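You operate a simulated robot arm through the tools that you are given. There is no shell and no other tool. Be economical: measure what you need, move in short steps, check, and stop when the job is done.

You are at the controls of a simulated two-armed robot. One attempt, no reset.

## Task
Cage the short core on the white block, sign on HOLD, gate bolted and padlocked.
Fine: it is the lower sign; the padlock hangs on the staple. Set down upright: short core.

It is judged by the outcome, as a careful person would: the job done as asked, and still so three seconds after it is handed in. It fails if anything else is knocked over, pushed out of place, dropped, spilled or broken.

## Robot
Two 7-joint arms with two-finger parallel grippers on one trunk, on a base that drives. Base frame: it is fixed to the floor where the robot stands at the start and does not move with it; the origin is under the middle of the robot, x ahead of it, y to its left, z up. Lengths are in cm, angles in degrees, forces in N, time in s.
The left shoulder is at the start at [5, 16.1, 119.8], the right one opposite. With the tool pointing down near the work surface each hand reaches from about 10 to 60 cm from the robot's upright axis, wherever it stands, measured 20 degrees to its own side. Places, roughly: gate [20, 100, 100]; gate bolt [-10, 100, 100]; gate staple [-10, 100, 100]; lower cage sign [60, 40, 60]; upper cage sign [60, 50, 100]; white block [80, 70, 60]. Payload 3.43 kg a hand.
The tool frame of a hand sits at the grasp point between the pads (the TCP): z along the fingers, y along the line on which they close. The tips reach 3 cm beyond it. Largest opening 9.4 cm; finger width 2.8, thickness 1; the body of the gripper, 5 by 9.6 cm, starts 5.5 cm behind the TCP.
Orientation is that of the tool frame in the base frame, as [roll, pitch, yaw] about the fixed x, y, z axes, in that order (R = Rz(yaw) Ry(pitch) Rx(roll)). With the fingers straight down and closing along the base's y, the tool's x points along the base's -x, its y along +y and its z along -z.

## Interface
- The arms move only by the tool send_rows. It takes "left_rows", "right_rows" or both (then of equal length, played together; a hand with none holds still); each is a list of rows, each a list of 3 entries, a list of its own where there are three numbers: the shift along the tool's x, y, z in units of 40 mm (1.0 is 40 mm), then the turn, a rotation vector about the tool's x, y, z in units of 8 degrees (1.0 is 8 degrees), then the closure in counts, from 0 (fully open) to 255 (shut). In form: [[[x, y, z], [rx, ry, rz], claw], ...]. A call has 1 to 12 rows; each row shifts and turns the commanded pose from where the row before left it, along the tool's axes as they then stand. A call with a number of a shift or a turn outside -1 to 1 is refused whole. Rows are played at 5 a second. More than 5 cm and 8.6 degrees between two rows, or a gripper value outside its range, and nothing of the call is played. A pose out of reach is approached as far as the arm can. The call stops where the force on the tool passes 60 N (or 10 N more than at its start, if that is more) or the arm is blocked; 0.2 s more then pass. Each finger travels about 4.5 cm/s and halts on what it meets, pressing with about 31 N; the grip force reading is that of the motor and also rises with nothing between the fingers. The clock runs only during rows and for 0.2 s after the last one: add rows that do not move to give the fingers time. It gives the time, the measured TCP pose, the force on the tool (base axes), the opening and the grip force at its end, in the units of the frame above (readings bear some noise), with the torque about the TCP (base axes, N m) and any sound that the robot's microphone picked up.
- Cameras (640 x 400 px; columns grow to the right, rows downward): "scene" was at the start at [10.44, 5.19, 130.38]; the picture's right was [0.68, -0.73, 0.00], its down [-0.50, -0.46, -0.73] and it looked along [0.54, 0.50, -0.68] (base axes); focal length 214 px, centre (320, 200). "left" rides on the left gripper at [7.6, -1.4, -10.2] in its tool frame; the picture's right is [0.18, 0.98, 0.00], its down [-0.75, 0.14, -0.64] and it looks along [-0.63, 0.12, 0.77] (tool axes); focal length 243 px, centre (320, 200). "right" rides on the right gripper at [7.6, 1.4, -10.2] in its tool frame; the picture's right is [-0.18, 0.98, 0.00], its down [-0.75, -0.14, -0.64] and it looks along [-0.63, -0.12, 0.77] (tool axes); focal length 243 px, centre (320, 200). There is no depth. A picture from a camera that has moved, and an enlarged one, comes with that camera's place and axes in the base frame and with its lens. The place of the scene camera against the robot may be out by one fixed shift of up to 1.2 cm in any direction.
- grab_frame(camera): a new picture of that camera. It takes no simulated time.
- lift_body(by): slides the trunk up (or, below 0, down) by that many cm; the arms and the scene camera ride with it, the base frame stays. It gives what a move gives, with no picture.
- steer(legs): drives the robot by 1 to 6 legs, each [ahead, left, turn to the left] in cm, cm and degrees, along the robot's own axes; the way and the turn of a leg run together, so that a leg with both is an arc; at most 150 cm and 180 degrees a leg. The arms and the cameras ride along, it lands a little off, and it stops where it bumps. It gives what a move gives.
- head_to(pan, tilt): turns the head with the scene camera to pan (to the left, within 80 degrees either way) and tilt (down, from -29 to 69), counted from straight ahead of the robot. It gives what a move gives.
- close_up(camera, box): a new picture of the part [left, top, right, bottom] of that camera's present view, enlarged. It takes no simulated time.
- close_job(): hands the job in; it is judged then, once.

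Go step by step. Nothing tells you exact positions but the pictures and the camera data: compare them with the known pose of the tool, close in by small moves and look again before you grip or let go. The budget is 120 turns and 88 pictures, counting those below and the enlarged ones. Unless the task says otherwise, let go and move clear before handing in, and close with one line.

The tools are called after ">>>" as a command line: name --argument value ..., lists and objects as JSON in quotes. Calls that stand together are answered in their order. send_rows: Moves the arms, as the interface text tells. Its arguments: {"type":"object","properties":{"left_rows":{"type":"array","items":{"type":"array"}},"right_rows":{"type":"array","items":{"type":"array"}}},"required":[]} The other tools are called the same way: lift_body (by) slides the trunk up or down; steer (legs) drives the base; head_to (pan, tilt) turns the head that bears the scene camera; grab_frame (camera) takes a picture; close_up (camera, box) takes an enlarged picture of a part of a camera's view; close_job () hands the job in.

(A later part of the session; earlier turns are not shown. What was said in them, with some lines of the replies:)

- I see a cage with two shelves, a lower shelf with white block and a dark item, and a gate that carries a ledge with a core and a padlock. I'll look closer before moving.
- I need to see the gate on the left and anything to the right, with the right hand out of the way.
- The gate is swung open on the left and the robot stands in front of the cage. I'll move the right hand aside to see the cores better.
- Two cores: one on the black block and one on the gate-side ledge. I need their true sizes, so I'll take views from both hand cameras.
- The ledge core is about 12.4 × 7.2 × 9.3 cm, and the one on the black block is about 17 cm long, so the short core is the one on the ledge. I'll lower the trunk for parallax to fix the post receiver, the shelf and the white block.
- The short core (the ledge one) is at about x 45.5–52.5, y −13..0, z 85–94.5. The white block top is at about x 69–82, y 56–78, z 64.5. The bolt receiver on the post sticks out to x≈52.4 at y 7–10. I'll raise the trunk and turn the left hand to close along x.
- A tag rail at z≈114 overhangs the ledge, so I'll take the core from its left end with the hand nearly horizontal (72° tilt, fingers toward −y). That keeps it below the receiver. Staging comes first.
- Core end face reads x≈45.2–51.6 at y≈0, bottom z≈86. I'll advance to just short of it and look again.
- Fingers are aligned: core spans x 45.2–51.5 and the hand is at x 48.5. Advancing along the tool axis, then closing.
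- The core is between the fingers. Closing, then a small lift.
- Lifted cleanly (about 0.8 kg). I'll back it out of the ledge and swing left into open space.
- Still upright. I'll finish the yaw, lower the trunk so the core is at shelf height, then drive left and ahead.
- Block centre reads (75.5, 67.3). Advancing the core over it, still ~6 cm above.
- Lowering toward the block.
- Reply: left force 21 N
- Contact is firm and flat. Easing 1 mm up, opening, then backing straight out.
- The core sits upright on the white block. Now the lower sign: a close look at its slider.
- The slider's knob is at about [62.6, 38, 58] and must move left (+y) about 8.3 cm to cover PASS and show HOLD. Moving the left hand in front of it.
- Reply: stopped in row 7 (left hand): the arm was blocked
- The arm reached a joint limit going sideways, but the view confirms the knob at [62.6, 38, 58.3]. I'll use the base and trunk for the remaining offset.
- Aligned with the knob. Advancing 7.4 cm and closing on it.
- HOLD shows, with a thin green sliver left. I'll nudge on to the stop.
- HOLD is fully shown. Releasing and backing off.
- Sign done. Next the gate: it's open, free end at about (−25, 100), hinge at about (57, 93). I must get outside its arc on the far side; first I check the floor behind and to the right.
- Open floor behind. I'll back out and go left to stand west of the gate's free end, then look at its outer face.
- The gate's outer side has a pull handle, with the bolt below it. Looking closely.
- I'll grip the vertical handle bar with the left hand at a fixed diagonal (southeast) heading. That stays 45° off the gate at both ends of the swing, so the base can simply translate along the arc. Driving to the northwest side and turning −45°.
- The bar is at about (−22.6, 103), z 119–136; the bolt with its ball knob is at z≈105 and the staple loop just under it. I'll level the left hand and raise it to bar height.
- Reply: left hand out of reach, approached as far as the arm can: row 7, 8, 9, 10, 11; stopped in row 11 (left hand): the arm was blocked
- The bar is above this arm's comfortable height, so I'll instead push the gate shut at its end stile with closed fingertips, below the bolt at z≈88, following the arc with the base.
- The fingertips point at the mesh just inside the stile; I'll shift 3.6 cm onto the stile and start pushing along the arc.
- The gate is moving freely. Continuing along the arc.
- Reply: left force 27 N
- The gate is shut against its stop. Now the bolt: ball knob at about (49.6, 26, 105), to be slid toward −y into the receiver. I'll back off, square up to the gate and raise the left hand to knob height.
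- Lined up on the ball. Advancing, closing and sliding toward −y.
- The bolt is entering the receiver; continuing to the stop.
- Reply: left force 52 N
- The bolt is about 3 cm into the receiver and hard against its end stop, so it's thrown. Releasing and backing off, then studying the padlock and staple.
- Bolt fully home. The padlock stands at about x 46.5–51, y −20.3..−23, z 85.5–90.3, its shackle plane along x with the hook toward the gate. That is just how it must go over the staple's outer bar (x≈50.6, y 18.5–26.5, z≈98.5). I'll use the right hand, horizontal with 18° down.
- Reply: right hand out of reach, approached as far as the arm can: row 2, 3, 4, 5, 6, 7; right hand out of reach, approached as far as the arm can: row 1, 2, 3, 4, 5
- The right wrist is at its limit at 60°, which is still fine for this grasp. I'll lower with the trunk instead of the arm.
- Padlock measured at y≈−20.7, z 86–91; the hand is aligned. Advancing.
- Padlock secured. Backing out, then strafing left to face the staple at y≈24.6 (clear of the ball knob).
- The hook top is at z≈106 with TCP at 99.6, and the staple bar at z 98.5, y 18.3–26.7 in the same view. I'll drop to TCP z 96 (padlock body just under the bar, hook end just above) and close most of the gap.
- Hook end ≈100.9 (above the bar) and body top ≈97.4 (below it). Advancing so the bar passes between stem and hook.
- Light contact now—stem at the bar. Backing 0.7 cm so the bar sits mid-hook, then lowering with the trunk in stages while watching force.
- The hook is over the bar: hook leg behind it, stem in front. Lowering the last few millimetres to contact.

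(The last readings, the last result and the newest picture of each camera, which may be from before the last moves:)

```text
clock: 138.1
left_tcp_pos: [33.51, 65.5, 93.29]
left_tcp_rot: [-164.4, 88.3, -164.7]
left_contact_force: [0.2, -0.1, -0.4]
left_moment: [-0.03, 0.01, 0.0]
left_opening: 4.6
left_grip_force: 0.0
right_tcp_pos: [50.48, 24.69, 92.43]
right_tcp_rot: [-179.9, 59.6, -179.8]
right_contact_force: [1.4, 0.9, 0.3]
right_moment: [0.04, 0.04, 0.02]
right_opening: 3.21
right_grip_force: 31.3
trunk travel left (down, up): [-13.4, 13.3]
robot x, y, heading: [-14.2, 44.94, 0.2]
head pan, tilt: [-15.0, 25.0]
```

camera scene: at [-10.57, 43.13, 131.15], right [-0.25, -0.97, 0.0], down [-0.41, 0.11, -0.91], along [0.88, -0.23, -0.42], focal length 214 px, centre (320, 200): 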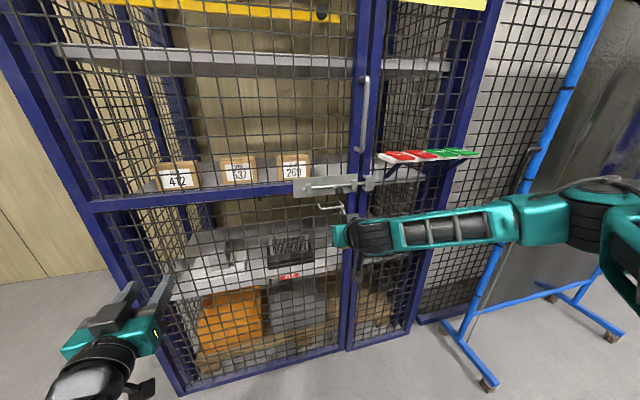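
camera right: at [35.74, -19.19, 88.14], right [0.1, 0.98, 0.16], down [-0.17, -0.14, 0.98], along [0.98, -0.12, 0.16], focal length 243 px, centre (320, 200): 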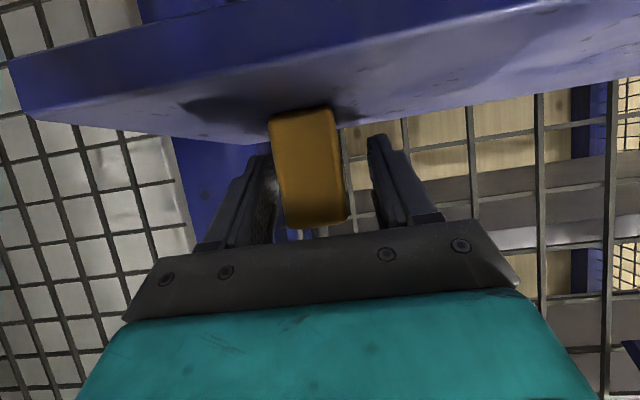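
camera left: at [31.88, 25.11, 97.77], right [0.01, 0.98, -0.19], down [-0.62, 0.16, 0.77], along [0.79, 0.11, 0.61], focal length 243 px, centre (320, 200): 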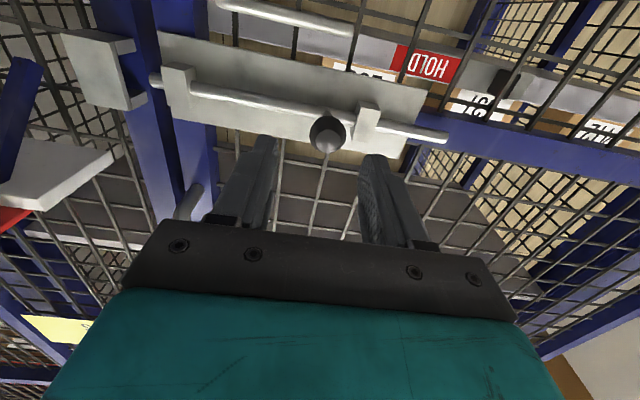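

The bar now carries the padlock's weight. Opening gently and backing straight out.

>>> send_rows --right_rows '[[[0, 0, 0], [0, 0, 0], 140], [[0, 0, 0], [0, 0, 0], 120], [[0, 0, 0], [0, 0, 0], 110], [[0, 0, 0], [0, 0, 0], 110], [[0, 0, 0], [0, 0, 0], 110]]'

>>> send_rows --right_rows '[[[0.15, 0, -0.26], [0, 0, 0], 110], [[0.25, 0, -0.433], [0, 0, 0], 110], [[0.25, 0, -0.433], [0, 0, 0], 110], [[0.25, 0, -0.433], [0, 0, 0], 110], [[0.25, 0, -0.433], [0, 0, 0], 110]]'

>>> close_up --camera "scene" --box '[280, 150, 400, 240]'

```text
clock: 139.3
left_tcp_pos: [33.56, 65.52, 93.39]
left_tcp_rot: [-164.3, 88.4, -164.6]
left_contact_force: [0.4, 0.3, 0.2]
left_moment: [0.0, 0.0, -0.02]
left_opening: 4.6
left_grip_force: 0.1
right_tcp_pos: [50.41, 24.55, 92.44]
right_tcp_rot: [-179.9, 59.3, -179.8]
right_contact_force: [0.0, -0.3, 0.8]
right_moment: [-0.02, -0.03, 0.02]
right_opening: 5.36
right_grip_force: 0.1
trunk travel left (down, up): [-13.4, 13.3]
robot x, y, heading: [-14.16, 44.67, 0.4]
head pan, tilt: [-15.0, 25.0]
```

```text
clock: 140.5
left_tcp_pos: [33.41, 65.3, 93.35]
left_tcp_rot: [-164.3, 88.3, -164.6]
left_contact_force: [0.0, -0.5, -0.2]
left_moment: [0.01, 0.01, 0.0]
left_opening: 4.64
left_grip_force: 0.0
right_tcp_pos: [41.17, 24.45, 92.64]
right_tcp_rot: [-179.9, 59.6, -179.8]
right_contact_force: [0.5, -0.1, -0.3]
right_moment: [-0.04, -0.01, -0.01]
right_opening: 5.38
right_grip_force: 0.2
trunk travel left (down, up): [-13.4, 13.3]
robot x, y, heading: [-13.53, 44.48, -0.1]
head pan, tilt: [-15.0, 25.0]
```

```text
4.44 times, centred on (340, 195) of scene
camera zoom: at [-0.63, 42.0, 124.07], right [-0.25, -0.97, 0.0], down [-0.41, 0.11, -0.91], along [0.88, -0.23, -0.42], focal length 953 px, centre (231, 222)
```

zoom: 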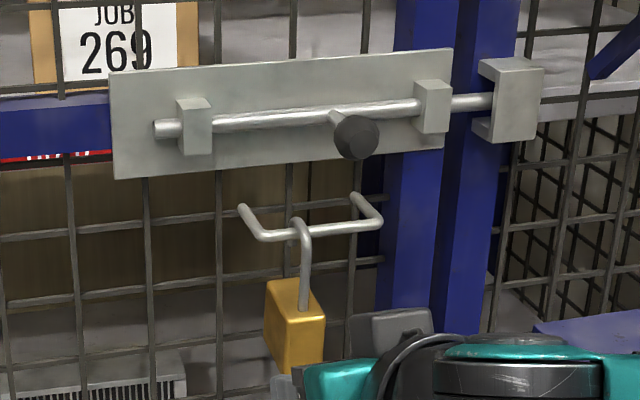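

The padlock hangs on the staple and the bolt is home. Backing the robot clear for a last overall check.

>>> steer --legs '[[-30, 0, 0]]'

>>> grab_frame --camera "scene"

>>> close_up --camera "scene" --box '[200, 140, 400, 290]'

```text
clock: 142.6
left_tcp_pos: [3.46, 65.35, 93.35]
left_tcp_rot: [-164.1, 88.4, -164.2]
left_contact_force: [0.2, -0.3, 0.0]
left_moment: [0.03, -0.02, -0.01]
left_opening: 4.61
left_grip_force: 0.1
right_tcp_pos: [11.39, 24.53, 92.53]
right_tcp_rot: [-179.9, 59.5, -179.3]
right_contact_force: [-0.4, 0.6, 0.6]
right_moment: [0.01, -0.03, 0.03]
right_opening: 5.34
right_grip_force: 0.0
trunk travel left (down, up): [-13.4, 13.3]
robot x, y, heading: [-43.45, 44.22, 0.6]
head pan, tilt: [-15.0, 25.0]
```

```text
6 pictures are left
camera scene: at [-30.55, 41.83, 124.07], right [-0.25, -0.97, 0.0], down [-0.41, 0.1, -0.91], along [0.88, -0.22, -0.42], focal length 214 px, centre (320, 200)
```

scene: 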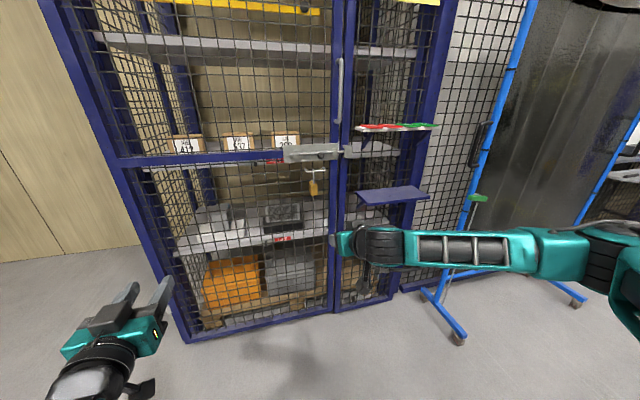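

```text
2.67 times, centred on (300, 215) of scene
camera zoom: at [-30.55, 41.83, 124.07], right [-0.25, -0.97, 0.0], down [-0.41, 0.1, -0.91], along [0.88, -0.22, -0.42], focal length 572 px, centre (373, 160)
```

zoom: 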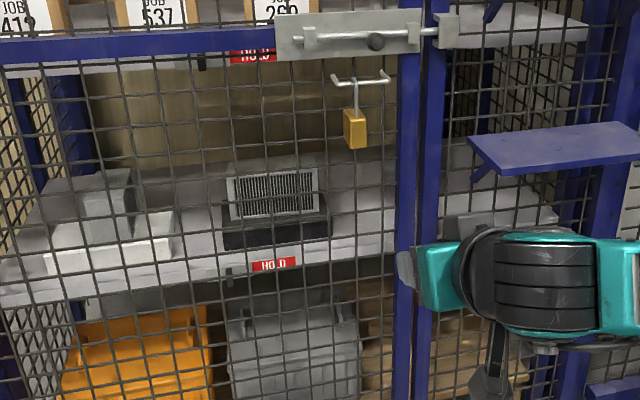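

Everything looks right: the short core stands on the white block, the lower sign shows HOLD, the gate is shut and bolted, and the padlock hangs on the staple. The robot is clear, so I'm handing in.

>>> close_job

```text
The job is handed in.
```

The short core is caged upright on the white block, the lower sign reads HOLD, the gate is bolted, and the padlock hangs on the staple.
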